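You operate a simulated robot arm through the tools that you are given. There is no shell and no other tool. Be economical: measure what you need, move in short steps, check, and stop when the job is done.

Carry out the task below with a simulated two-armed robot. There is one attempt and no reset: what you move stays moved.

TASK
Take the yellow cloth from the fridge counter and hang it over the handle of the oven door.

The check looks at the end state, three seconds after you hand in, the way a careful person would. Anything else that was tipped, shoved, dropped, spilled or broken makes it a failure. Flat cloth is picked up by pressing the open fingertips on it (5 to 10 N) and closing them slowly along it; thin cloth reads only 2 to 8 mm in the jaws.

THE ROBOT
Two 7-joint arms with two-finger parallel grippers on one trunk, on a base that drives. Base frame: it is fixed to the floor where the robot stands at the start and does not move with it; the origin is under the middle of the robot, x ahead of it, y to its left, z up. Readings come in mm, rad, newtons and seconds.
The left shoulder is at the start at [50, 165, 1055], the right one opposite. Places, roughly: yellow cloth [600, -100, 900]. Payload 3.91 kg a hand.
Tool frame (each hand has its own): the origin (TCP) lies between the finger pads and is the grasp point; the fingertips stand 30 mm ahead of it; z points along the fingers, y is the line along which they close. The gripper opens to 110 mm. The fingers are 20 mm wide and 10 mm thick; the gripper's body (48 by 112 mm) begins 55 mm behind the TCP.
Orientation is that of the tool frame in the base frame, as [roll, pitch, yaw] about the fixed x, y, z axes, in that order (R = Rz(yaw) Ry(pitch) Rx(roll)). With the fingers straight down and closing along the base's y, the tool's x points along the base's -x, its y along +y and its z along -z.

THE INTERFACE
- The arms move only by the tool move_arm. It takes "left_plan", "right_plan" or both (then of equal length, played together; a hand with none holds still); each is one flat list of numbers, 7 for each row, row after row: the shift along the base's x, y, z in mm, then the turn, a rotation vector about the base's x, y, z in rad, then the opening in per cent of the stroke, from 0 (shut) to 100 (fully open). In form: [x, y, z, rx, ry, rz, hand, x, y, z, rx, ry, rz, hand, ...]. A call has 1 to 8 rows; each row is the pose to reach, as a shift and turn from the pose commanded when the call began. A row lasts 0.2 s, in which the tool goes at most 50 mm and 0.15 rad; a call with a longer step from one row to the next is refused whole, and so is a gripper value outside its range. Where a pose cannot be reached the arm comes as near as it can. A force on the tool above 40 N (or 10 N above the force at the start of the call, whichever is more), or a blocked arm, ends the call early, and 0.2 s more pass. Each finger travels about 45 mm/s and halts on what it meets, pressing with about 24 N; the grip force reading is that of the motor and also rises with nothing between the fingers. The clock runs only during rows and for 0.2 s after the last one: add rows that repeat a pose to give the fingers time. It gives the time, the measured TCP pose, the force on the tool (base axes), the opening and the grip force at its end, in the units of the frame above (readings bear some noise), with the torque about the TCP (base axes, N m) and any sound that the robot's microphone picked up, and new pictures: "views" is both (left out), scene, wrist or none (wrist: the cameras of the hands that moved).
- Cameras (640 x 400 px; columns grow to the right, rows downward): "scene" is now at [114.6, 47.2, 1233.4]; the picture's right is [0.42, -0.91, 0.00], its down [-0.36, -0.17, -0.92] and it looks along [0.83, 0.39, -0.39] (base axes); focal length 214 px, centre (320, 200). "left" rides on the left gripper at [72, -17, -103] in its tool frame; the picture's right is [0.23, 0.97, 0.00], its down [-0.76, 0.18, -0.62] and it looks along [-0.61, 0.14, 0.78] (tool axes); focal length 222 px, centre (320, 200). "right" rides on the right gripper at [72, 17, -103] in its tool frame; the picture's right is [-0.23, 0.97, 0.00], its down [-0.76, -0.18, -0.62] and it looks along [-0.61, -0.14, 0.78] (tool axes); focal length 222 px, centre (320, 200). There is no depth. A picture from a camera that has moved, and an enlarged one, comes with that camera's place and axes in the base frame and with its lens. The place of the scene camera against the robot may be out by one fixed shift of up to 18 mm in any direction.
- move_column(by): slides the trunk up (or, below 0, down) by that many mm; the arms and the scene camera ride with it, the base frame stays. It gives what a move gives, with no picture.
- base_move(legs): drives the robot by 1 to 6 legs, each [ahead, left, turn to the left] in mm, mm and rad, along the robot's own axes; the way and the turn of a leg run together, so that a leg with both is an arc; at most 1500 mm and 3.142 rad a leg. The arms and the cameras ride along, it lands a little off, and it stops where it bumps. It gives what a move gives, and a new picture of the scene camera.
- head_to(pan, tilt): turns the head with the scene camera to pan (to the left, within 1.396 rad either way) and tilt (down, from -0.506 to 1.204), counted from straight ahead of the robot. It gives what a move gives, and a new picture of the scene camera.
- inspect(camera, box): a new picture of the part [left, top, right, bottom] of that camera's present view, enlarged. The clock stands still meanwhile.
- job_done(): hands the job in; it is judged then, once.

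Go step by step. Nothing tells you exact positions but the pictures and the camera data: compare them with the known pose of the tool, close in by small moves and look again before you grip or let go. The budget is 120 turns and 260 pictures, counting those below and the enlarged ones. Unless the task says otherwise, let go and move clear before handing in, and close with one line.

The tools are called after "Call:" as name(argument=value, ...) on one line, values as JSON. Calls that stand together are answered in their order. move_arm: Moves the arms, as the interface text tells. Its arguments: {"type":"object","properties":{"left_plan":{"type":"array"},"right_plan":{"type":"array"},"views":{"type":"string","enum":["both","scene","wrist","none"]}},"required":[]} The other tools are called the same way: move_column (by) slides the trunk up or down; base_move (legs) drives the base; head_to (pan, tilt) turns the head that bears the scene camera; inspect (camera, box) takes an enlarged picture of a part of a camera's view; job_done () hands the job in.

At the start:

```text
clock: 0.0
left_position: [318.3, 266.8, 1106.7]
left_ee_rot: [-3.14, 0.001, -3.141]
left_force: [1.1, 0.3, 0.5]
left_moment: [0.0, 0.0, 0.0]
left_finger_gap: 109.6
left_grasp_force: 0.0
right_position: [462.9, -8.5, 1062.1]
right_ee_rot: [3.141, 0.0, 3.141]
right_force: [0.2, -0.6, 0.3]
right_moment: [-0.04, -0.01, 0.01]
right_finger_gap: 109.9
right_grasp_force: 0.1
trunk travel left (down, up): [-275.0, 228.0]
robot x, y, heading: [3.7, -2.9, -0.002]
head pan, tilt: [0.435, 0.405]
```

scene: 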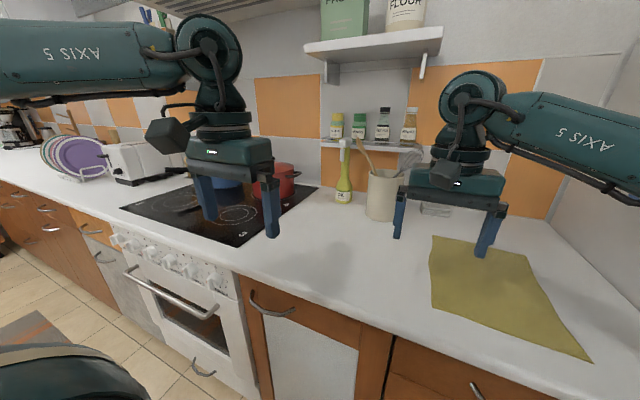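
right: 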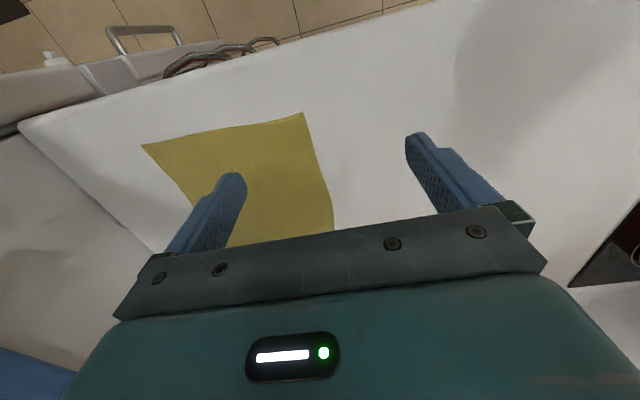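
left: 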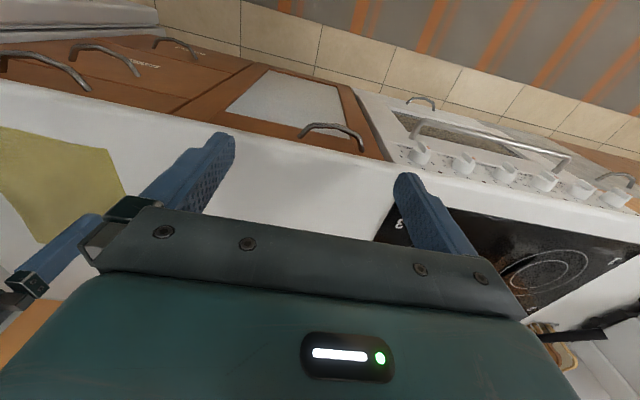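

The cloth lies flat at about x 460–720, y −235…−25, z≈900; the oven handle looks to be near x≈340, y≈440–820, z≈775. I'll take a closer look at both first.

Call:
inspect(camera="scene", box=[90, 210, 290, 390])

Call:
inspect(camera="left", box=[360, 80, 640, 260])

```text
2.22 times, centred on (190, 300) of scene
camera zoom: at [114.6, 47.2, 1233.4], right [0.42, -0.91, 0.0], down [-0.36, -0.17, -0.92], along [0.83, 0.39, -0.39], focal length 477 px, centre (609, -22)
```

zoom: 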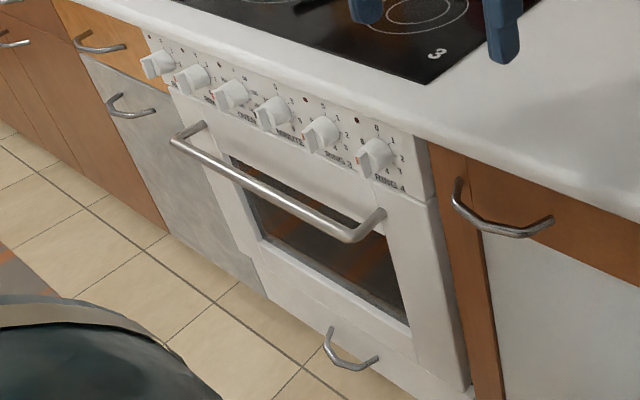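

```text
2.22 times, centred on (500, 170) of left
camera zoom: at [245.7, 249.9, 1210.4], right [-0.23, 0.97, 0.0], down [0.76, 0.18, 0.62], along [0.61, 0.14, -0.78], focal length 494 px, centre (-80, 267)
```

zoom: 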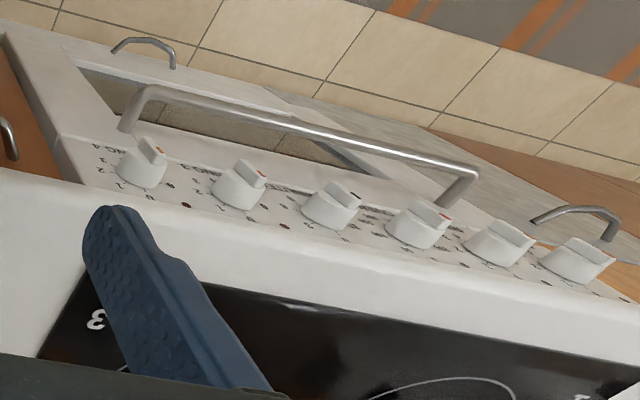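

The cloth's front edge is at x≈460 and the handle bar triangulates to x≈367, z≈690, y 530–937, with about 35–40 mm between bar and door. I'll move the right hand above the cloth, roughly 80 mm in from its front edge.

Call:
move_arm(right_plan=[19, -30, -20, 0, 0, 0, 50, 38, -60, -40, 0, 0, 0, 50, 57, -90, -60, 0, 0, 0, 50, 75, -122, -80, 0, 0, 0, 50, 75, -122, -80, 0, 0, 0, 50], views="both")

```text
clock: 1.2
left_position: [318.3, 275.4, 1105.5]
left_ee_rot: [-3.131, -0.001, 3.14]
left_force: [0.4, 0.0, -1.2]
left_moment: [-0.03, -0.02, 0.01]
left_finger_gap: 109.9
left_grasp_force: 0.0
right_position: [536.9, -122.1, 984.0]
right_ee_rot: [-3.133, 0.002, -3.134]
right_force: [0.5, 0.0, 0.4]
right_moment: [0.0, 0.01, 0.0]
right_finger_gap: 55.0
right_grasp_force: 0.0
trunk travel left (down, up): [-275.0, 228.0]
robot x, y, heading: [0.4, 1.7, 0.0]
head pan, tilt: [0.435, 0.405]
camera scene: at [113.8, 55.2, 1233.4], right [0.42, -0.91, 0.01], down [-0.36, -0.17, -0.92], along [0.83, 0.39, -0.4], focal length 214 px, centre (320, 200)
camera right: at [465.6, -105.4, 1086.4], right [0.22, 0.98, -0.01], down [0.76, -0.17, 0.63], along [0.61, -0.14, -0.78], focal length 222 px, centre (320, 200)
```

scene: 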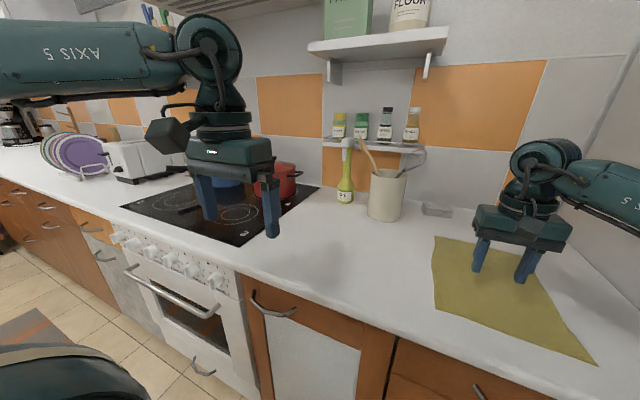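
right: 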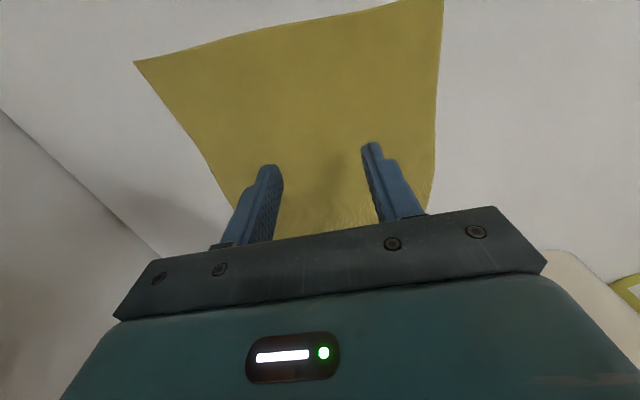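

The fingers are about 70 mm inside the front edge, centred sideways. I'll lower close to the surface.

Call:
move_arm(right_plan=[0, -5, -15, 0, 0, 0, 50, 0, -5, -30, 0, 0, 0, 50, 0, -5, -40, 0, 0, 0, 50, 0, -5, -46, 0, 0, 0, 50], views="wrist")

```text
clock: 2.2
left_position: [312.1, 279.0, 1105.5]
left_ee_rot: [-3.127, 0.009, 3.141]
left_force: [-0.5, 0.3, 0.4]
left_moment: [-0.03, -0.02, -0.03]
left_finger_gap: 110.1
left_grasp_force: 0.1
right_position: [531.6, -122.4, 946.8]
right_ee_rot: [-3.127, 0.017, -3.135]
right_force: [-0.7, -0.1, 0.0]
right_moment: [-0.01, -0.02, -0.01]
right_finger_gap: 54.8
right_grasp_force: 0.1
trunk travel left (down, up): [-275.0, 228.0]
robot x, y, heading: [2.4, -1.3, 0.0]
head pan, tilt: [0.435, 0.405]
camera right: at [458.5, -105.1, 1048.6], right [0.22, 0.98, -0.01], down [0.75, -0.16, 0.64], along [0.62, -0.15, -0.77], focal length 222 px, centre (320, 200)
```

right: 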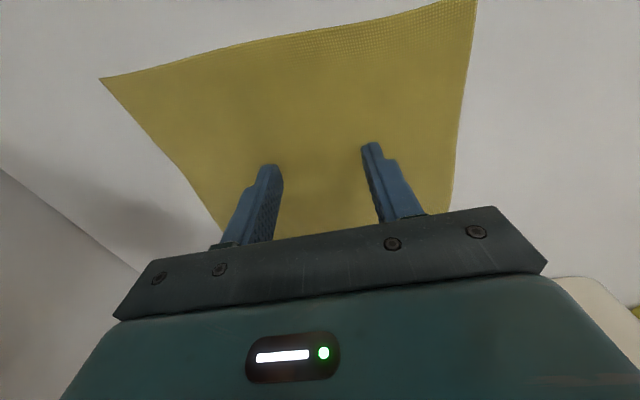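

Tips are at about z 917 without contact. I'll creep down in small steps.

Call:
move_arm(right_plan=[0, 0, -4, 0, 0, 0, 50, 0, 0, -7, 0, 0, 0, 50, 0, 0, -10, 0, 0, 0, 50, 0, 0, -10, 0, 0, 0, 50], views="none")

```text
clock: 3.2
left_position: [309.8, 281.3, 1106.3]
left_ee_rot: [-3.123, 0.01, 3.14]
left_force: [-0.2, 0.2, 0.0]
left_moment: [-0.01, 0.0, 0.03]
left_finger_gap: 109.9
left_grasp_force: 0.0
right_position: [531.7, -121.7, 937.6]
right_ee_rot: [-3.127, 0.019, -3.134]
right_force: [-0.7, 0.3, -1.3]
right_moment: [-0.03, 0.03, 0.02]
right_finger_gap: 55.3
right_grasp_force: 0.1
trunk travel left (down, up): [-275.0, 228.0]
robot x, y, heading: [-0.4, -1.4, 0.004]
head pan, tilt: [0.435, 0.405]
```

Call:
move_arm(right_plan=[0, 0, -3, 0, 0, 0, 50, 0, 0, -6, 0, 0, 0, 50, 0, 0, -8, 0, 0, 0, 50, 0, 0, -8, 0, 0, 0, 50], views="wrist")

```text
clock: 4.2
left_position: [309.0, 281.1, 1106.0]
left_ee_rot: [-3.124, 0.013, -3.141]
left_force: [-0.2, 0.2, -0.7]
left_moment: [-0.01, -0.01, -0.02]
left_finger_gap: 109.7
left_grasp_force: 0.1
right_position: [530.3, -122.1, 931.9]
right_ee_rot: [-3.126, 0.022, -3.134]
right_force: [-0.2, -0.2, 3.8]
right_moment: [0.15, 0.02, 0.02]
right_finger_gap: 54.9
right_grasp_force: 0.1
trunk travel left (down, up): [-275.0, 228.0]
robot x, y, heading: [1.0, 1.2, -0.002]
head pan, tilt: [0.435, 0.405]
camera right: at [456.8, -104.2, 1032.8], right [0.22, 0.98, -0.01], down [0.75, -0.16, 0.64], along [0.63, -0.15, -0.77], focal length 222 px, centre (320, 200)
```

right: 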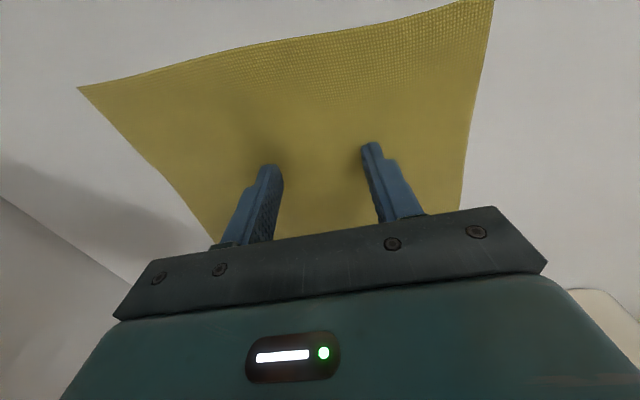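

Contact has begun at 3.8 N. I'll press a little more to reach 5–10 N.

Call:
move_arm(right_plan=[0, 0, -2, 0, 0, 0, 50, 0, 0, -3, 0, 0, 0, 50], views="none")

```text
clock: 4.8
left_position: [309.4, 281.2, 1106.4]
left_ee_rot: [-3.125, 0.013, -3.141]
left_force: [0.1, 0.0, 0.3]
left_moment: [-0.02, 0.01, 0.02]
left_finger_gap: 109.9
left_grasp_force: 0.1
right_position: [531.5, -120.1, 931.2]
right_ee_rot: [-3.127, 0.024, -3.133]
right_force: [-3.8, -0.8, 19.9]
right_moment: [0.67, 0.27, 0.15]
right_finger_gap: 54.1
right_grasp_force: 0.1
trunk travel left (down, up): [-275.0, 228.0]
robot x, y, heading: [0.0, 1.5, 0.001]
head pan, tilt: [0.435, 0.405]
```

Call:
move_arm(right_plan=[0, 0, 1, 0.01, 0, 0, 50, 0, 0, 1.5, 0.02, 0, 0, 50], views="none")

```text
clock: 5.4
left_position: [310.4, 282.5, 1105.7]
left_ee_rot: [-3.124, 0.011, 3.141]
left_force: [-0.6, -0.4, 0.5]
left_moment: [0.02, -0.01, -0.03]
left_finger_gap: 109.8
left_grasp_force: 0.1
right_position: [532.0, -119.0, 930.9]
right_ee_rot: [3.141, 0.025, -3.131]
right_force: [0.6, -1.5, 10.6]
right_moment: [-0.1, 0.06, 0.05]
right_finger_gap: 54.7
right_grasp_force: 0.0
trunk travel left (down, up): [-275.0, 228.0]
robot x, y, heading: [-0.4, -1.4, -0.003]
head pan, tilt: [0.435, 0.405]
```

The press is now even at about 10 N, so I'll close slowly.

Call:
move_arm(right_plan=[0, 0, 0, 0, 0, 0, 44, 0, 0, 0, 0, 0, 0, 38, 0, 0, 0, 0, 0, 0, 32, 0, 0, 0, 0, 0, 0, 26, 0, 0, 0, 0, 0, 0, 20, 0, 0, 0, 0, 0, 0, 14, 0, 0, 0, 0, 0, 0, 8, 0, 0, 0, 0, 0, 0, 0], views="wrist")

```text
clock: 7.2
left_position: [309.1, 282.0, 1104.4]
left_ee_rot: [-3.121, 0.011, -3.141]
left_force: [-0.4, -0.1, -0.7]
left_moment: [0.0, -0.05, -0.03]
left_finger_gap: 110.2
left_grasp_force: 0.1
right_position: [531.9, -119.2, 931.8]
right_ee_rot: [3.139, 0.024, -3.131]
right_force: [0.4, -2.9, 26.4]
right_moment: [-0.11, 0.13, 0.04]
right_finger_gap: 2.9
right_grasp_force: 24.0
trunk travel left (down, up): [-275.0, 228.0]
robot x, y, heading: [1.5, 3.6, -0.001]
head pan, tilt: [0.435, 0.405]
camera right: at [456.7, -103.5, 1032.3], right [0.22, 0.98, 0.01], down [0.75, -0.17, 0.64], along [0.63, -0.13, -0.77], focal length 222 px, centre (320, 200)
```

right: 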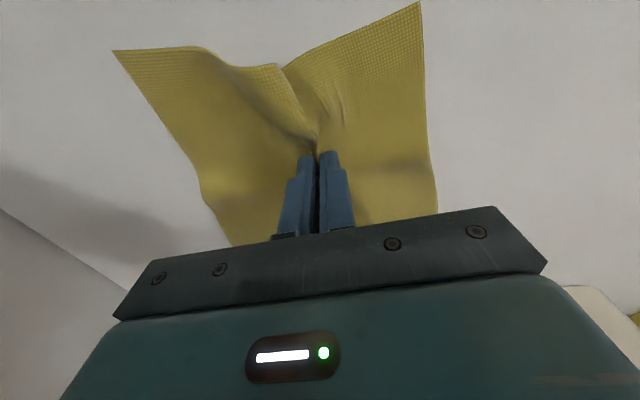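

The cloth is pinched between the fingertips. I'll lift gently and check that it comes along.

Call:
move_arm(right_plan=[0, 0, 20, 0, 0, 0, 0, 0, 0, 50, 0, 0, 0, 0, -10, 0, 90, 0, 0, 0, 0, -30, 0, 130, 0, 0, 0, 0, -50, 0, 165, 0, 0, 0, 0, -80, 0, 200, 0, 0, 0, 0, -110, 0, 230, 0, 0, 0, 0, -140, 0, 250, 0, 0, 0, 0], views="both")

```text
clock: 9.0
left_position: [319.4, 265.3, 1108.7]
left_ee_rot: [3.141, 0.0, 3.14]
left_force: [-0.7, -0.6, 1.2]
left_moment: [0.0, -0.02, -0.01]
left_finger_gap: 110.1
left_grasp_force: 0.1
right_position: [396.9, -138.5, 1167.0]
right_ee_rot: [3.119, 0.0, 3.14]
right_force: [-0.7, 0.1, 0.4]
right_moment: [0.01, -0.01, 0.01]
right_finger_gap: 2.9
right_grasp_force: 23.8
trunk travel left (down, up): [-275.0, 228.0]
robot x, y, heading: [0.8, 0.7, -0.003]
head pan, tilt: [0.435, 0.405]
camera scene: at [114.4, 45.2, 1234.2], right [0.42, -0.91, 0.0], down [-0.36, -0.17, -0.92], along [0.83, 0.39, -0.39], focal length 214 px, centre (320, 200)
camera right: at [325.0, -125.9, 1270.6], right [0.23, 0.97, 0.02], down [0.76, -0.19, 0.62], along [0.61, -0.13, -0.78], focal length 222 px, centre (320, 200)
```

scene: 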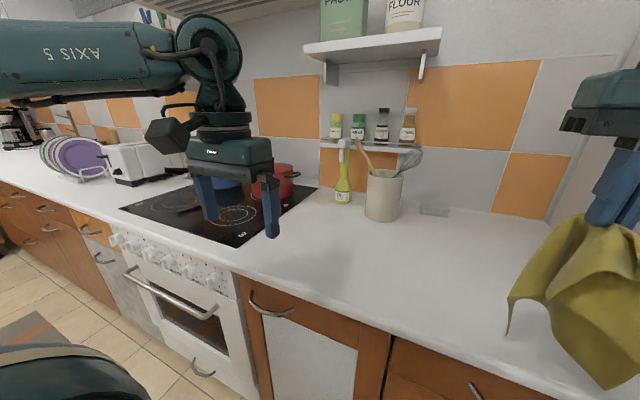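
right: 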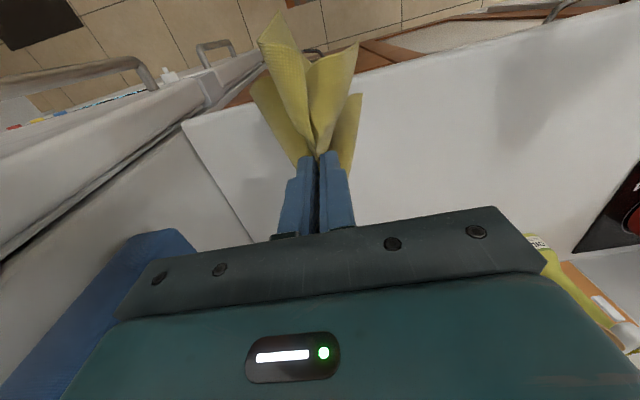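

The cloth is held well. There's a dark dome at the lower left of the scene, so I'll look left before driving.

Call:
head_to(pan=1.3, tilt=0.7)

Call:
head_to(pan=-1.3, tilt=0.5)

```text
clock: 10.2
left_position: [319.8, 267.1, 1106.9]
left_ee_rot: [3.14, 0.0, 3.141]
left_force: [-0.5, 0.3, 0.7]
left_moment: [0.01, 0.03, 0.01]
left_finger_gap: 109.9
left_grasp_force: 0.2
right_position: [397.7, -136.7, 1166.0]
right_ee_rot: [3.12, -0.001, 3.141]
right_force: [-0.2, -0.4, -0.2]
right_moment: [0.02, 0.03, 0.0]
right_finger_gap: 3.3
right_grasp_force: 23.7
trunk travel left (down, up): [-275.0, 228.0]
robot x, y, heading: [3.5, 4.5, -0.001]
head pan, tilt: [1.3, 0.7]
camera scene: at [53.5, 90.0, 1207.1], right [0.96, -0.27, 0.0], down [-0.17, -0.62, -0.77], along [0.2, 0.74, -0.64], focal length 214 px, centre (320, 200)
```

scene: 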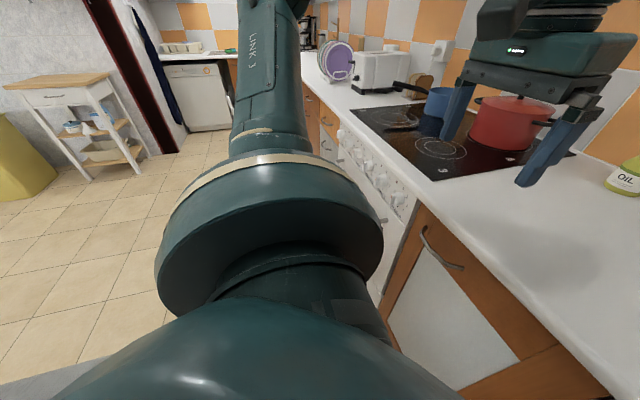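

```text
clock: 12.5
left_position: [319.7, 267.4, 1106.2]
left_ee_rot: [3.14, -0.001, -3.14]
left_force: [-0.4, 0.0, 0.5]
left_moment: [0.0, 0.02, -0.01]
left_finger_gap: 110.0
left_grasp_force: 0.0
right_position: [397.2, -136.5, 1166.7]
right_ee_rot: [3.121, 0.0, 3.141]
right_force: [-0.5, -0.3, -0.5]
right_moment: [-0.01, -0.01, -0.03]
right_finger_gap: 3.1
right_grasp_force: 23.8
trunk travel left (down, up): [-275.0, 228.0]
robot x, y, heading: [-3.8, -3.3, 0.001]
head pan, tilt: [-1.3, 0.499]
camera scene: at [55.1, -79.5, 1224.8], right [-0.96, -0.27, 0.0], down [-0.13, 0.46, -0.88], along [0.23, -0.85, -0.48], focal length 214 px, centre (320, 200)
```

scene: 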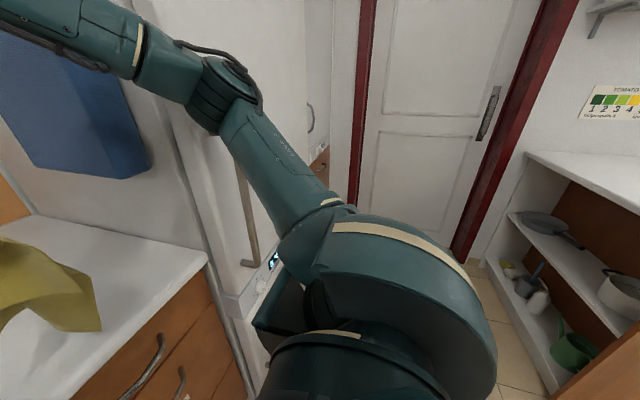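

The dome is the robot's own shoulder and the floor to the left is clear. I'll back off 200 mm, then drive left until the right hand is in front of the oven.

Call:
base_move(legs=[[-200, 0, 0], [0, 880, 0]])

Call:
head_to(pan=-0.35, tilt=0.75)

```text
clock: 18.4
left_position: [115.3, 1147.8, 1107.3]
left_ee_rot: [-3.14, -0.001, -3.141]
left_force: [-0.7, -0.2, -1.0]
left_moment: [-0.01, 0.0, 0.0]
left_finger_gap: 110.1
left_grasp_force: 0.1
right_position: [195.0, 743.2, 1164.7]
right_ee_rot: [3.121, 0.0, -3.137]
right_force: [-0.1, -0.4, -0.3]
right_moment: [-0.01, 0.01, -0.03]
right_finger_gap: 3.0
right_grasp_force: 24.1
trunk travel left (down, up): [-275.0, 228.0]
robot x, y, heading: [-206.9, 877.7, 0.004]
head pan, tilt: [-1.3, 0.499]
camera scene: at [-147.4, 799.4, 1224.8], right [-0.96, -0.27, 0.0], down [-0.13, 0.46, -0.88], along [0.24, -0.85, -0.48], focal length 214 px, centre (320, 200)
```

scene: 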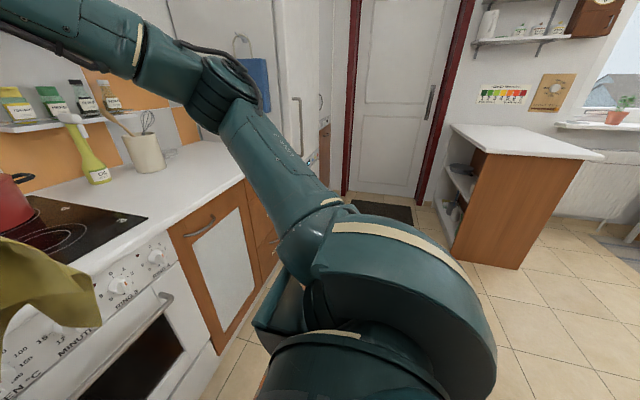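

```text
clock: 19.6
left_position: [115.7, 1146.8, 1105.7]
left_ee_rot: [3.141, 0.0, -3.14]
left_force: [0.6, 0.5, 0.6]
left_moment: [0.03, 0.02, -0.02]
left_finger_gap: 110.0
left_grasp_force: 0.1
right_position: [195.3, 743.3, 1167.0]
right_ee_rot: [3.121, 0.002, -3.139]
right_force: [-0.8, 0.2, 0.7]
right_moment: [0.02, -0.03, 0.01]
right_finger_gap: 3.1
right_grasp_force: 24.0
trunk travel left (down, up): [-275.0, 228.0]
robot x, y, heading: [-205.3, 877.5, 0.005]
head pan, tilt: [-0.351, 0.75]
camera scene: at [-94.1, 858.4, 1202.8], right [-0.34, -0.94, 0.0], down [-0.64, 0.23, -0.73], along [0.69, -0.25, -0.68], focal length 214 px, centre (320, 200)
```

scene: 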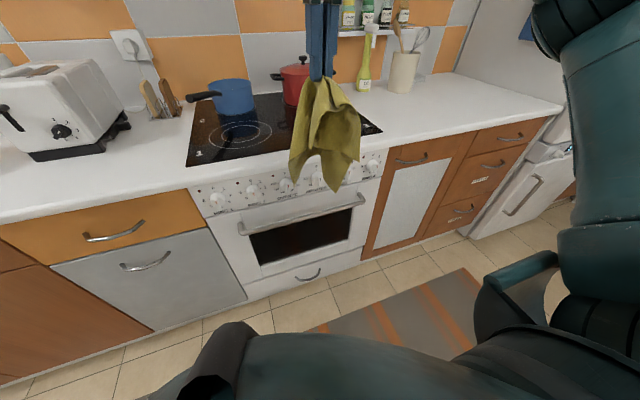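

Now the oven and handle are in clear view. I'll zoom in to measure the handle and knobs.

Call:
inspect(camera="scene", box=[180, 140, 400, 280])

Call:
inspect(camera="right", box=[0, 0, 640, 400])

```text
2.86 times, centred on (290, 210) of scene
camera zoom: at [-94.1, 858.4, 1202.8], right [-0.34, -0.94, 0.0], down [-0.64, 0.23, -0.73], along [0.69, -0.25, -0.68], focal length 613 px, centre (406, 171)
```

zoom: 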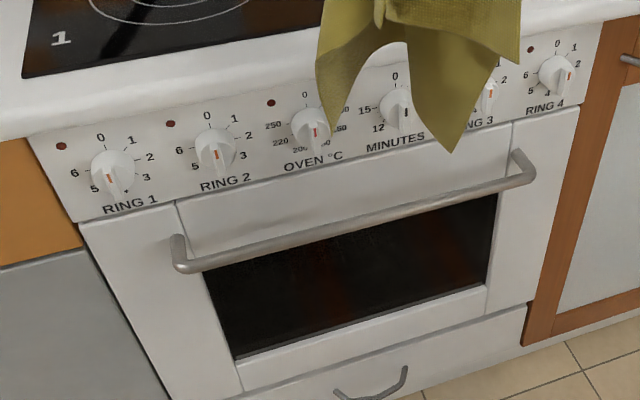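

```text
1.00 times, centred on (320, 200) of right
camera zoom: at [123.7, 756.5, 1269.2], right [0.22, 0.97, 0.02], down [0.76, -0.19, 0.62], along [0.61, -0.12, -0.78], focal length 222 px, centre (320, 200)
```

zoom: 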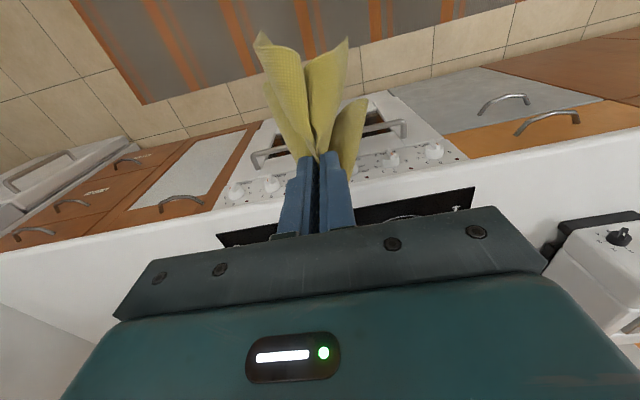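

The bar sits at x≈362–367, z≈690, with knob bottoms about 90 mm above it. I'll lower the trunk and move a little closer before tilting the hand forward.

Call:
move_column(by=-150)

Call:
base_move(legs=[[80, 0, 0]])

```text
clock: 21.3
left_position: [116.3, 1146.8, 956.3]
left_ee_rot: [-3.141, 0.0, -3.14]
left_force: [-0.9, 0.5, 0.2]
left_moment: [0.01, 0.02, -0.02]
left_finger_gap: 109.9
left_grasp_force: 0.1
right_position: [195.1, 741.7, 1017.3]
right_ee_rot: [3.12, -0.001, -3.139]
right_force: [-0.1, -0.9, -0.1]
right_moment: [0.0, 0.01, 0.02]
right_finger_gap: 3.4
right_grasp_force: 23.7
trunk travel left (down, up): [-125.0, 378.0]
robot x, y, heading: [-201.0, 877.2, 0.004]
head pan, tilt: [-0.351, 0.75]
```

```text
clock: 22.4
left_position: [195.5, 1147.1, 957.6]
left_ee_rot: [3.142, 0.001, -3.141]
left_force: [-0.3, 0.3, -0.7]
left_moment: [0.03, 0.01, 0.03]
left_finger_gap: 110.1
left_grasp_force: 0.0
right_position: [276.4, 743.5, 1014.8]
right_ee_rot: [3.119, 0.0, -3.137]
right_force: [0.2, 0.4, 0.1]
right_moment: [-0.03, -0.04, 0.01]
right_finger_gap: 2.8
right_grasp_force: 23.9
trunk travel left (down, up): [-125.0, 378.0]
robot x, y, heading: [-120.4, 873.9, -0.002]
head pan, tilt: [-0.351, 0.75]
camera scene: at [-13.7, 858.8, 1052.8], right [-0.34, -0.94, 0.0], down [-0.64, 0.23, -0.73], along [0.69, -0.25, -0.68], focal length 214 px, centre (320, 200)
```

scene: 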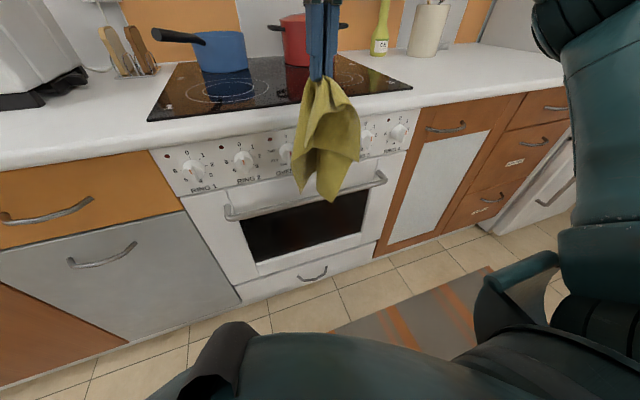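

I'll descend in front of the bar with the hand tilting forward by about 19°.

Call:
move_arm(right_plan=[0, 0, -40, 0, -0.06, 0, 0, 0, 0, -80, 0, -0.13, 0, 0, 5, 0, -120, 0, -0.2, 0, 0, 10, 0, -150, 0, -0.27, 0, 0, 15, 0, -170, 0, -0.33, 0, 0, 15, 0, -170, 0, -0.33, 0, 0], views="both")

```text
clock: 23.8
left_position: [196.1, 1146.2, 956.3]
left_ee_rot: [-3.142, 0.0, -3.14]
left_force: [-0.6, 0.0, 0.6]
left_moment: [0.05, -0.02, 0.01]
left_finger_gap: 109.8
left_grasp_force: 0.1
right_position: [290.6, 743.5, 845.5]
right_ee_rot: [3.123, 0.331, -3.138]
right_force: [-0.5, -0.1, 0.0]
right_moment: [0.01, -0.01, -0.01]
right_finger_gap: 2.9
right_grasp_force: 24.2
trunk travel left (down, up): [-125.0, 378.0]
robot x, y, heading: [-120.8, 879.3, -0.0]
head pan, tilt: [-0.351, 0.75]
camera scene: at [-13.8, 858.8, 1052.8], right [-0.34, -0.94, 0.0], down [-0.64, 0.23, -0.73], along [0.69, -0.25, -0.68], focal length 214 px, centre (320, 200)
camera right: at [189.2, 757.2, 919.6], right [0.21, 0.97, 0.09], down [0.52, -0.19, 0.83], along [0.83, -0.12, -0.54], focal length 222 px, centre (320, 200)
```

scene: 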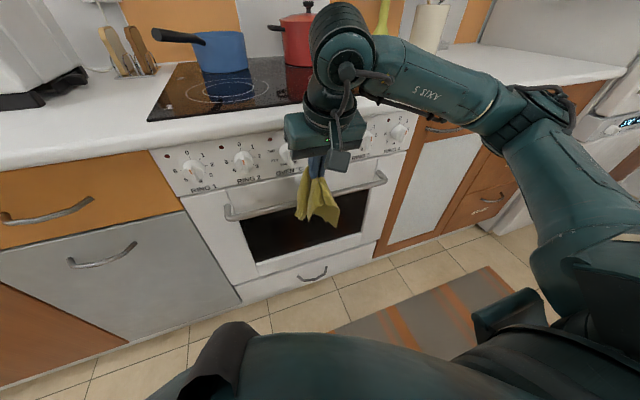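
right: 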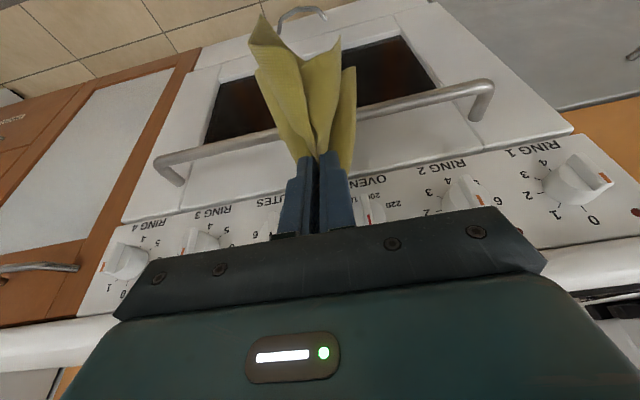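

Clear view: the bar's middle is at about x 368, z 693, the door face near x 415 and knob fronts near x 400. I'll tilt more and move forward so the pinch passes over and behind the bar while the main part stays in front.

Call:
move_arm(right_plan=[5, 0, -8, 0, -0.1, 0, 0, 15, 0, -18, 0, -0.2, 0, 0, 25, 0, -28, 0, -0.3, 0, 0, 38, 0, -33, 0, -0.37, 0, 0, 55, 0, -33, 0, -0.37, 0, 0, 70, 0, -33, 0, -0.37, 0, 0, 84, 0, -33, 0, -0.37, 0, 0, 84, 0, -33, 0, -0.37, 0, 0], views="both")

```text
clock: 25.6
left_position: [194.6, 1146.6, 956.9]
left_ee_rot: [-3.141, 0.0, -3.14]
left_force: [0.2, 0.9, -0.1]
left_moment: [0.02, 0.02, -0.02]
left_finger_gap: 110.0
left_grasp_force: 0.0
right_position: [373.8, 742.8, 812.9]
right_ee_rot: [3.123, 0.698, -3.136]
right_force: [-0.6, -0.1, 1.2]
right_moment: [-0.01, -0.01, -0.01]
right_finger_gap: 2.7
right_grasp_force: 24.7
trunk travel left (down, up): [-125.0, 378.0]
robot x, y, heading: [-125.0, 880.5, 0.007]
head pan, tilt: [-0.351, 0.75]
camera scene: at [-13.8, 858.8, 1052.8], right [-0.34, -0.94, 0.0], down [-0.64, 0.23, -0.73], along [0.69, -0.25, -0.68], focal length 214 px, centre (320, 200)
camera right: at [253.2, 757.0, 845.1], right [0.16, 0.97, 0.16], down [0.18, -0.19, 0.96], along [0.97, -0.12, -0.21], focal length 222 px, centre (320, 200)
```

scene: 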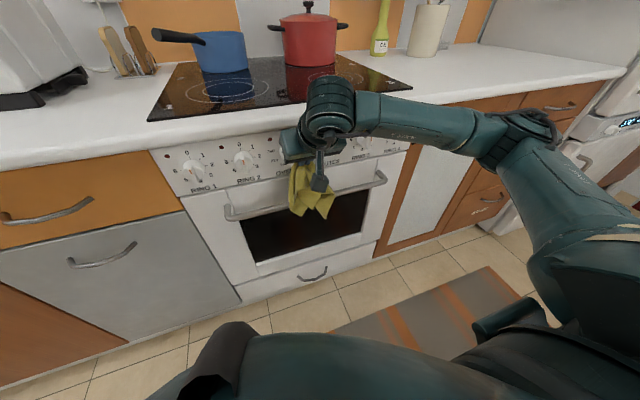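
right: 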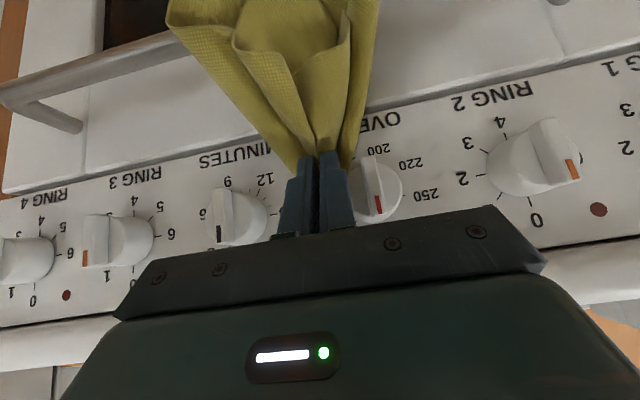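

The short flap (towards the original front edge) hangs on the robot side, so the long part would meet the bar first. I'll back off and tilt the hand past horizontal so the short flap flops over to the door side.

Call:
move_arm(right_plan=[-20, 0, 10, 0, 0, 0, 0, -45, 0, 30, 0, -0.14, 0, 0, -60, 0, 55, 0, -0.28, 0, 0, -70, 0, 80, 0, -0.42, 0, 0, -75, 0, 100, 0, -0.56, 0, 0, -75, 0, 110, 0, -0.7, 0, 0, -75, 0, 120, 0, -0.84, 0, 0, -75, 0, 130, 0, -0.98, 0, 0], views="both")

```text
clock: 27.4
left_position: [195.1, 1147.7, 956.9]
left_ee_rot: [-3.141, -0.001, -3.139]
left_force: [-0.3, 0.2, 0.4]
left_moment: [0.01, -0.01, 0.01]
left_finger_gap: 109.9
left_grasp_force: 0.1
right_position: [316.5, 766.6, 938.1]
right_ee_rot: [-0.051, 1.511, -0.005]
right_force: [0.6, -0.3, -0.6]
right_moment: [0.01, 0.0, 0.04]
right_finger_gap: 3.0
right_grasp_force: 23.9
right hand out of reach, approached as far as the arm can: row 5, 6, 7, 8
trunk travel left (down, up): [-125.0, 378.0]
robot x, y, heading: [-122.6, 878.4, 0.003]
head pan, tilt: [-0.351, 0.75]
camera scene: at [-14.5, 859.1, 1052.9], right [-0.34, -0.94, 0.0], down [-0.64, 0.23, -0.73], along [0.69, -0.25, -0.68], focal length 214 px, centre (320, 200)
camera right: at [217.9, 777.7, 859.6], right [-0.06, 0.97, 0.22], down [-0.66, -0.21, 0.72], along [0.75, -0.11, 0.65], focal length 222 px, centre (320, 200)
```

scene: 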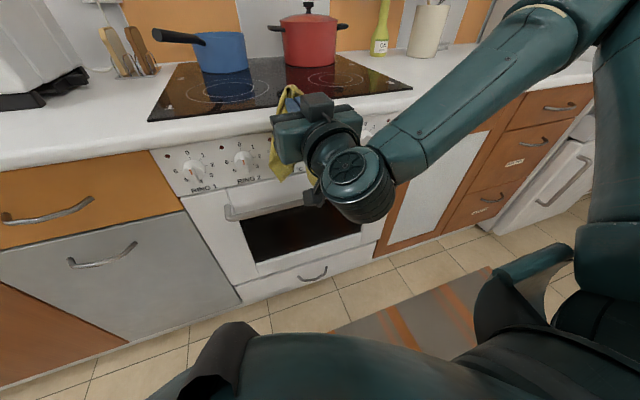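
right: 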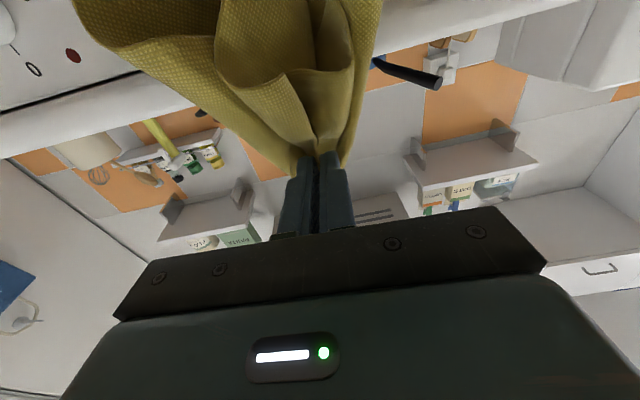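

The long part actually lies over the upper side of the horizontal tool, the short flap below. Rolling the hand half a turn about its own axis would put the short flap on the door side, so I'll back off a bit for reach and try that.

Call:
base_move(legs=[[-150, 0, 0]])

Call:
move_arm(right_plan=[10, -5, 0, 0.14, 0, 0, 0, 20, -10, 0, 0.28, 0, 0, 0, 30, -15, 0, 0.42, 0, 0, 0, 40, -20, 0, 0.56, 0, 0, 0, 50, -20, 0, 0.7, 0, 0, 0, 50, -20, 0, 0.84, 0, 0, 0, 50, -20, 0, 0.98, 0, 0, 0, 50, -20, 0, 1.12, 0, 0, 0], views="both")

```text
clock: 28.8
left_position: [45.6, 1146.4, 956.0]
left_ee_rot: [3.141, -0.001, -3.14]
left_force: [-0.3, -0.5, 0.4]
left_moment: [0.02, 0.03, -0.02]
left_finger_gap: 110.0
left_grasp_force: 0.1
right_position: [165.9, 764.8, 938.0]
right_ee_rot: [-0.055, 1.513, -0.011]
right_force: [-0.1, -0.4, -0.4]
right_moment: [0.01, 0.02, -0.01]
right_finger_gap: 2.8
right_grasp_force: 24.1
trunk travel left (down, up): [-125.0, 378.0]
robot x, y, heading: [-270.7, 878.1, 0.005]
head pan, tilt: [-0.351, 0.75]
camera scene: at [-164.6, 858.3, 1052.8], right [-0.34, -0.94, 0.0], down [-0.64, 0.23, -0.73], along [0.69, -0.25, -0.68], focal length 214 px, centre (320, 200)
```

scene: 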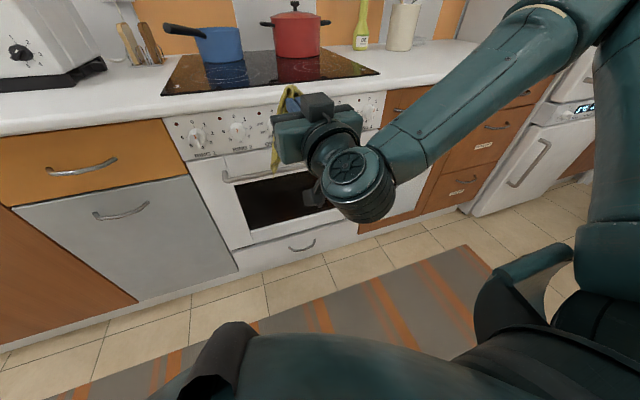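

```text
clock: 30.6
left_position: [44.6, 1145.9, 956.8]
left_ee_rot: [3.14, 0.001, -3.139]
left_force: [1.3, -0.1, 0.0]
left_moment: [0.04, 0.0, 0.02]
left_finger_gap: 110.0
left_grasp_force: 0.0
right_position: [216.1, 746.2, 937.9]
right_ee_rot: [1.502, 0.448, 1.507]
right_force: [-0.6, 0.0, -0.3]
right_moment: [-0.06, 0.01, 0.0]
right_finger_gap: 2.7
right_grasp_force: 23.7
trunk travel left (down, up): [-125.0, 378.0]
robot x, y, heading: [-270.8, 875.4, -0.002]
head pan, tilt: [-0.351, 0.75]
camera scene: at [-164.6, 858.3, 1052.8], right [-0.34, -0.94, 0.0], down [-0.64, 0.23, -0.73], along [0.69, -0.25, -0.68], focal length 214 px, centre (320, 200)
camera right: at [117.7, 820.1, 915.1], right [-0.06, 0.22, 0.97], down [-0.66, -0.74, 0.13], along [0.75, -0.63, 0.19], focal length 222 px, centre (320, 200)
```

scene: 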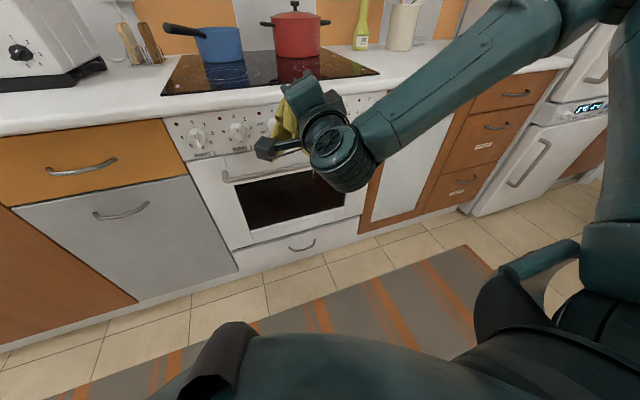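
right: 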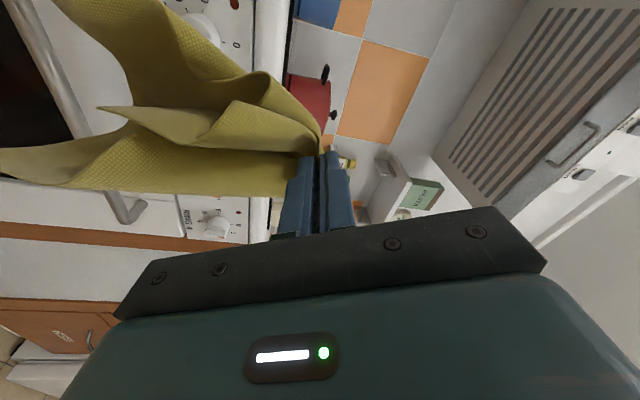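

Rolling works. Continuing in the same direction.

Call:
move_arm(right_plan=[5, 0, 0, 0.14, 0, 0, 0, 10, 0, 0, 0.28, 0, 0, 0, 15, 0, 0, 0.42, 0, 0, 0, 20, 0, 0, 0.56, 0, 0, 0, 20, 0, 0, 0.7, 0, 0, 0, 20, 0, 0, 0.84, 0, 0, 0, 20, 0, 0, 0.98, 0, 0, 0, 20, 0, 0, 1.12, 0, 0, 0], views="none")

Call:
move_arm(right_plan=[5, 0, 0, 0.14, 0, 0, 0, 10, 0, 0, 0.28, 0, 0, 0, 15, 0, 0, 0.42, 0, 0, 0, 20, 0, 0, 0.56, 0, 0, 0, 20, 0, 0, 0.7, 0, 0, 0, 20, 0, 0, 0.84, 0, 0, 0, 20, 0, 0, 0.9, 0, 0, 0], views="both")

```text
clock: 32.4
left_position: [45.4, 1146.1, 955.8]
left_ee_rot: [3.142, 0.0, -3.139]
left_force: [-0.5, -0.4, 0.8]
left_moment: [0.01, -0.02, 0.03]
left_finger_gap: 110.2
left_grasp_force: 0.1
right_position: [236.1, 746.1, 938.8]
right_ee_rot: [1.573, -0.669, 1.497]
right_force: [0.3, -0.9, 0.2]
right_moment: [-0.02, 0.0, 0.03]
right_finger_gap: 2.8
right_grasp_force: 24.1
trunk travel left (down, up): [-125.0, 378.0]
robot x, y, heading: [-270.5, 877.5, 0.008]
head pan, tilt: [-0.351, 0.75]
```

```text
clock: 34.0
left_position: [45.2, 1147.4, 956.4]
left_ee_rot: [3.141, 0.0, -3.141]
left_force: [0.1, 0.2, -1.1]
left_moment: [-0.02, -0.04, 0.0]
left_finger_gap: 109.9
left_grasp_force: 0.1
right_position: [256.5, 746.2, 938.4]
right_ee_rot: [3.108, -1.515, -0.011]
right_force: [0.3, 0.9, -0.1]
right_moment: [-0.08, 0.0, -0.02]
right_finger_gap: 2.5
right_grasp_force: 24.0
trunk travel left (down, up): [-125.0, 378.0]
robot x, y, heading: [-275.6, 881.4, 0.002]
head pan, tilt: [-0.351, 0.75]
camera scene: at [-164.6, 858.3, 1052.8], right [-0.34, -0.94, 0.0], down [-0.64, 0.23, -0.73], along [0.69, -0.25, -0.68], focal length 214 px, centre (320, 200)
camera right: at [157.7, 731.8, 1015.9], right [-0.06, -0.97, -0.23], down [-0.66, 0.2, -0.73], along [0.75, 0.11, -0.65], focal length 222 px, centre (320, 200)
```

scene: 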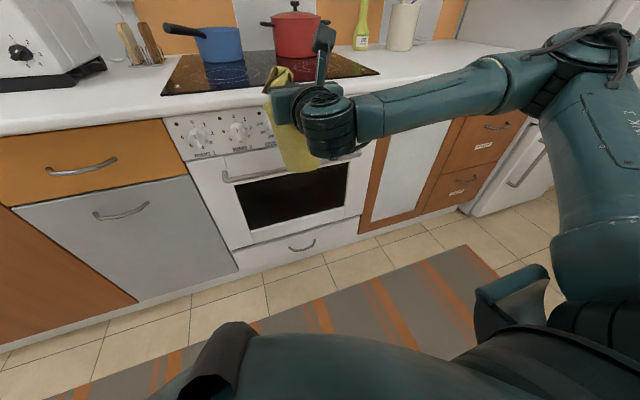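
right: 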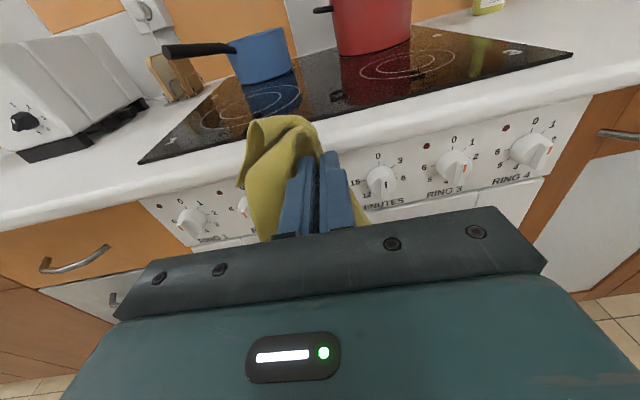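

The hand is now rolled with its camera on top, and the short flap folds up and forward. I'll lower in front of the bar, tilting slightly down.

Call:
move_arm(right_plan=[0, 0, -30, 0, 0.1, 0, 0, 0, 0, -60, 0, 0.2, 0, 0, 10, 0, -90, 0, 0.3, 0, 0, 20, 0, -110, 0, 0.35, 0, 0, 30, 0, -120, 0, 0.35, 0, 0, 30, 0, -120, 0, 0.35, 0, 0], views="both")

```text
clock: 35.4
left_position: [45.9, 1146.8, 956.4]
left_ee_rot: [-3.141, 0.0, -3.14]
left_force: [0.6, 0.8, -0.4]
left_moment: [0.01, 0.0, -0.02]
left_finger_gap: 110.0
left_grasp_force: 0.0
right_position: [287.5, 745.1, 816.5]
right_ee_rot: [3.095, -1.163, 0.004]
right_force: [-0.6, -0.7, -0.1]
right_moment: [-0.06, -0.02, -0.02]
right_finger_gap: 3.0
right_grasp_force: 24.3
trunk travel left (down, up): [-125.0, 378.0]
robot x, y, heading: [-276.9, 874.1, 0.002]
head pan, tilt: [-0.351, 0.75]
camera scene: at [-164.5, 858.3, 1052.8], right [-0.34, -0.94, 0.0], down [-0.64, 0.23, -0.73], along [0.69, -0.25, -0.68], focal length 214 px, centre (320, 200)
camera right: at [220.8, 731.5, 924.7], right [-0.13, -0.97, -0.19], down [-0.87, 0.2, -0.46], along [0.48, 0.11, -0.87], focal length 222 px, centre (320, 200)
```

scene: 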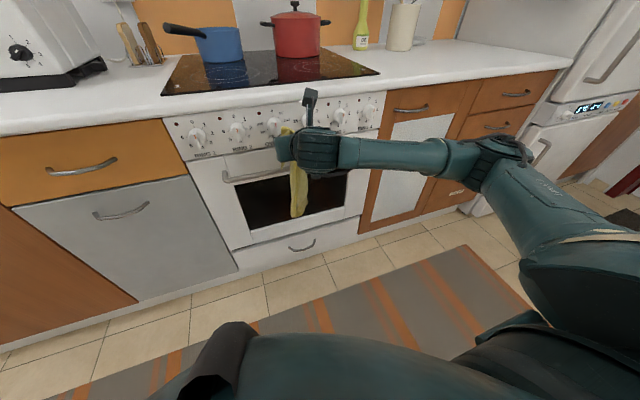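
right: 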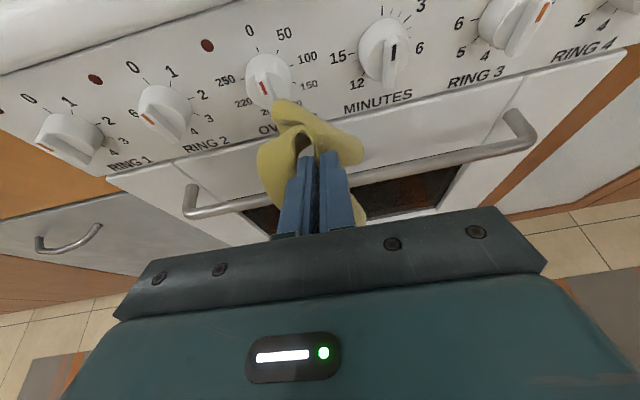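

The wrist view shows the bar and the short flap fanning out ahead of the fingertips. I'll advance over the bar just below knob height.

Call:
move_arm(right_plan=[10, 0, -12, 0, 0, 0, 0, 25, 0, -22, 0, 0, 0, 0, 40, 0, -22, 0, 0, 0, 0, 55, 0, -22, 0, 0, 0, 0, 68, 0, -22, 0, 0, 0, 0, 80, 0, -22, 0, 0, 0, 0, 80, 0, -22, 0, 0, 0, 0], views="both")

```text
clock: 37.0
left_position: [45.5, 1146.4, 956.0]
left_ee_rot: [3.141, -0.001, -3.139]
left_force: [-0.3, 0.3, -0.4]
left_moment: [-0.02, -0.02, 0.0]
left_finger_gap: 109.9
left_grasp_force: 0.0
right_position: [366.9, 746.1, 796.2]
right_ee_rot: [3.092, -1.164, 0.006]
right_force: [-0.9, -0.6, -0.3]
right_moment: [-0.05, 0.01, 0.01]
right_finger_gap: 2.9
right_grasp_force: 23.7
trunk travel left (down, up): [-125.0, 378.0]
robot x, y, heading: [-272.9, 879.4, 0.004]
head pan, tilt: [-0.351, 0.75]
camera scene: at [-164.6, 858.3, 1052.8], right [-0.34, -0.94, 0.0], down [-0.64, 0.23, -0.73], along [0.69, -0.25, -0.68], focal length 214 px, centre (320, 200)
camera right: at [300.6, 731.9, 903.1], right [-0.13, -0.97, -0.19], down [-0.87, 0.2, -0.46], along [0.48, 0.11, -0.87], focal length 222 px, centre (320, 200)
```

scene: 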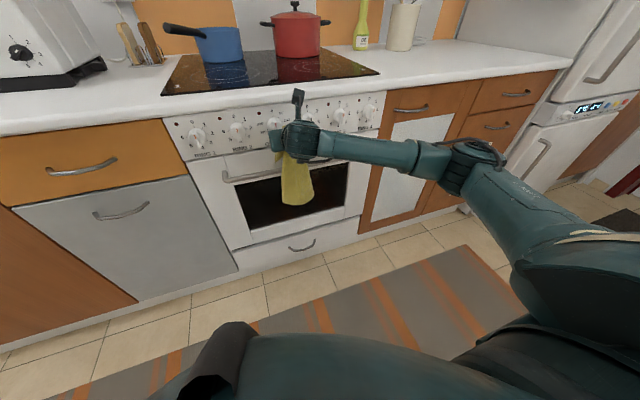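
right: 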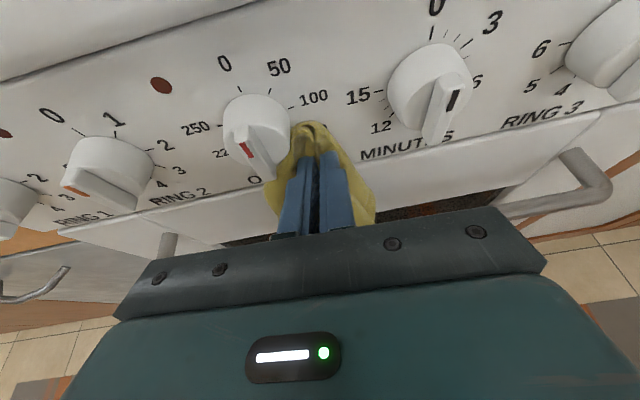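

Call:
inspect(camera="scene", box=[220, 100, 380, 220])

Call:
inspect(camera="right", box=[220, 100, 420, 260])

```text
3.33 times, centred on (300, 160) of scene
camera zoom: at [-164.6, 858.3, 1052.8], right [-0.34, -0.94, 0.0], down [-0.64, 0.23, -0.73], along [0.69, -0.25, -0.68], focal length 715 px, centre (387, 333)
```

zoom: 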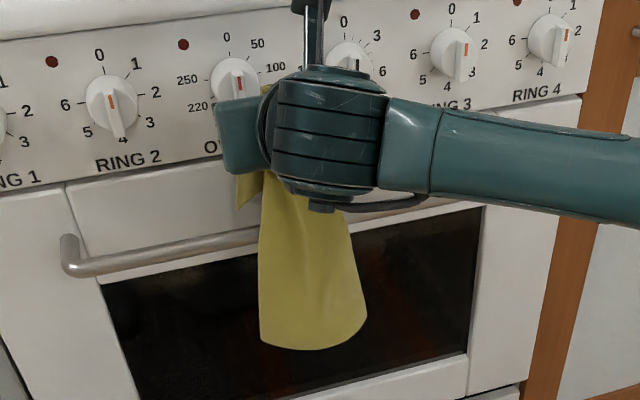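

```text
2.50 times, centred on (320, 180) of right
camera zoom: at [300.6, 731.9, 903.1], right [-0.13, -0.97, -0.19], down [-0.87, 0.2, -0.46], along [0.48, 0.11, -0.87], focal length 555 px, centre (320, 250)
```

zoom: 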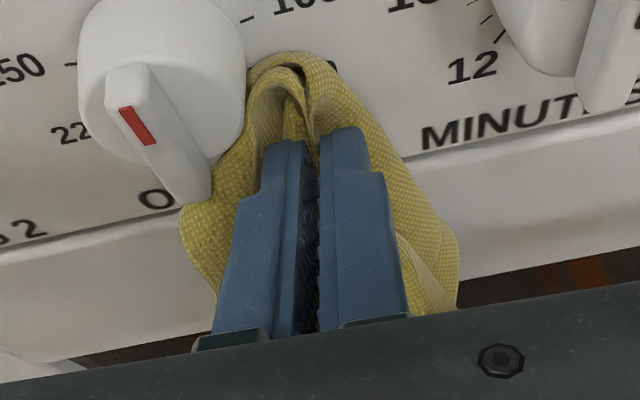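

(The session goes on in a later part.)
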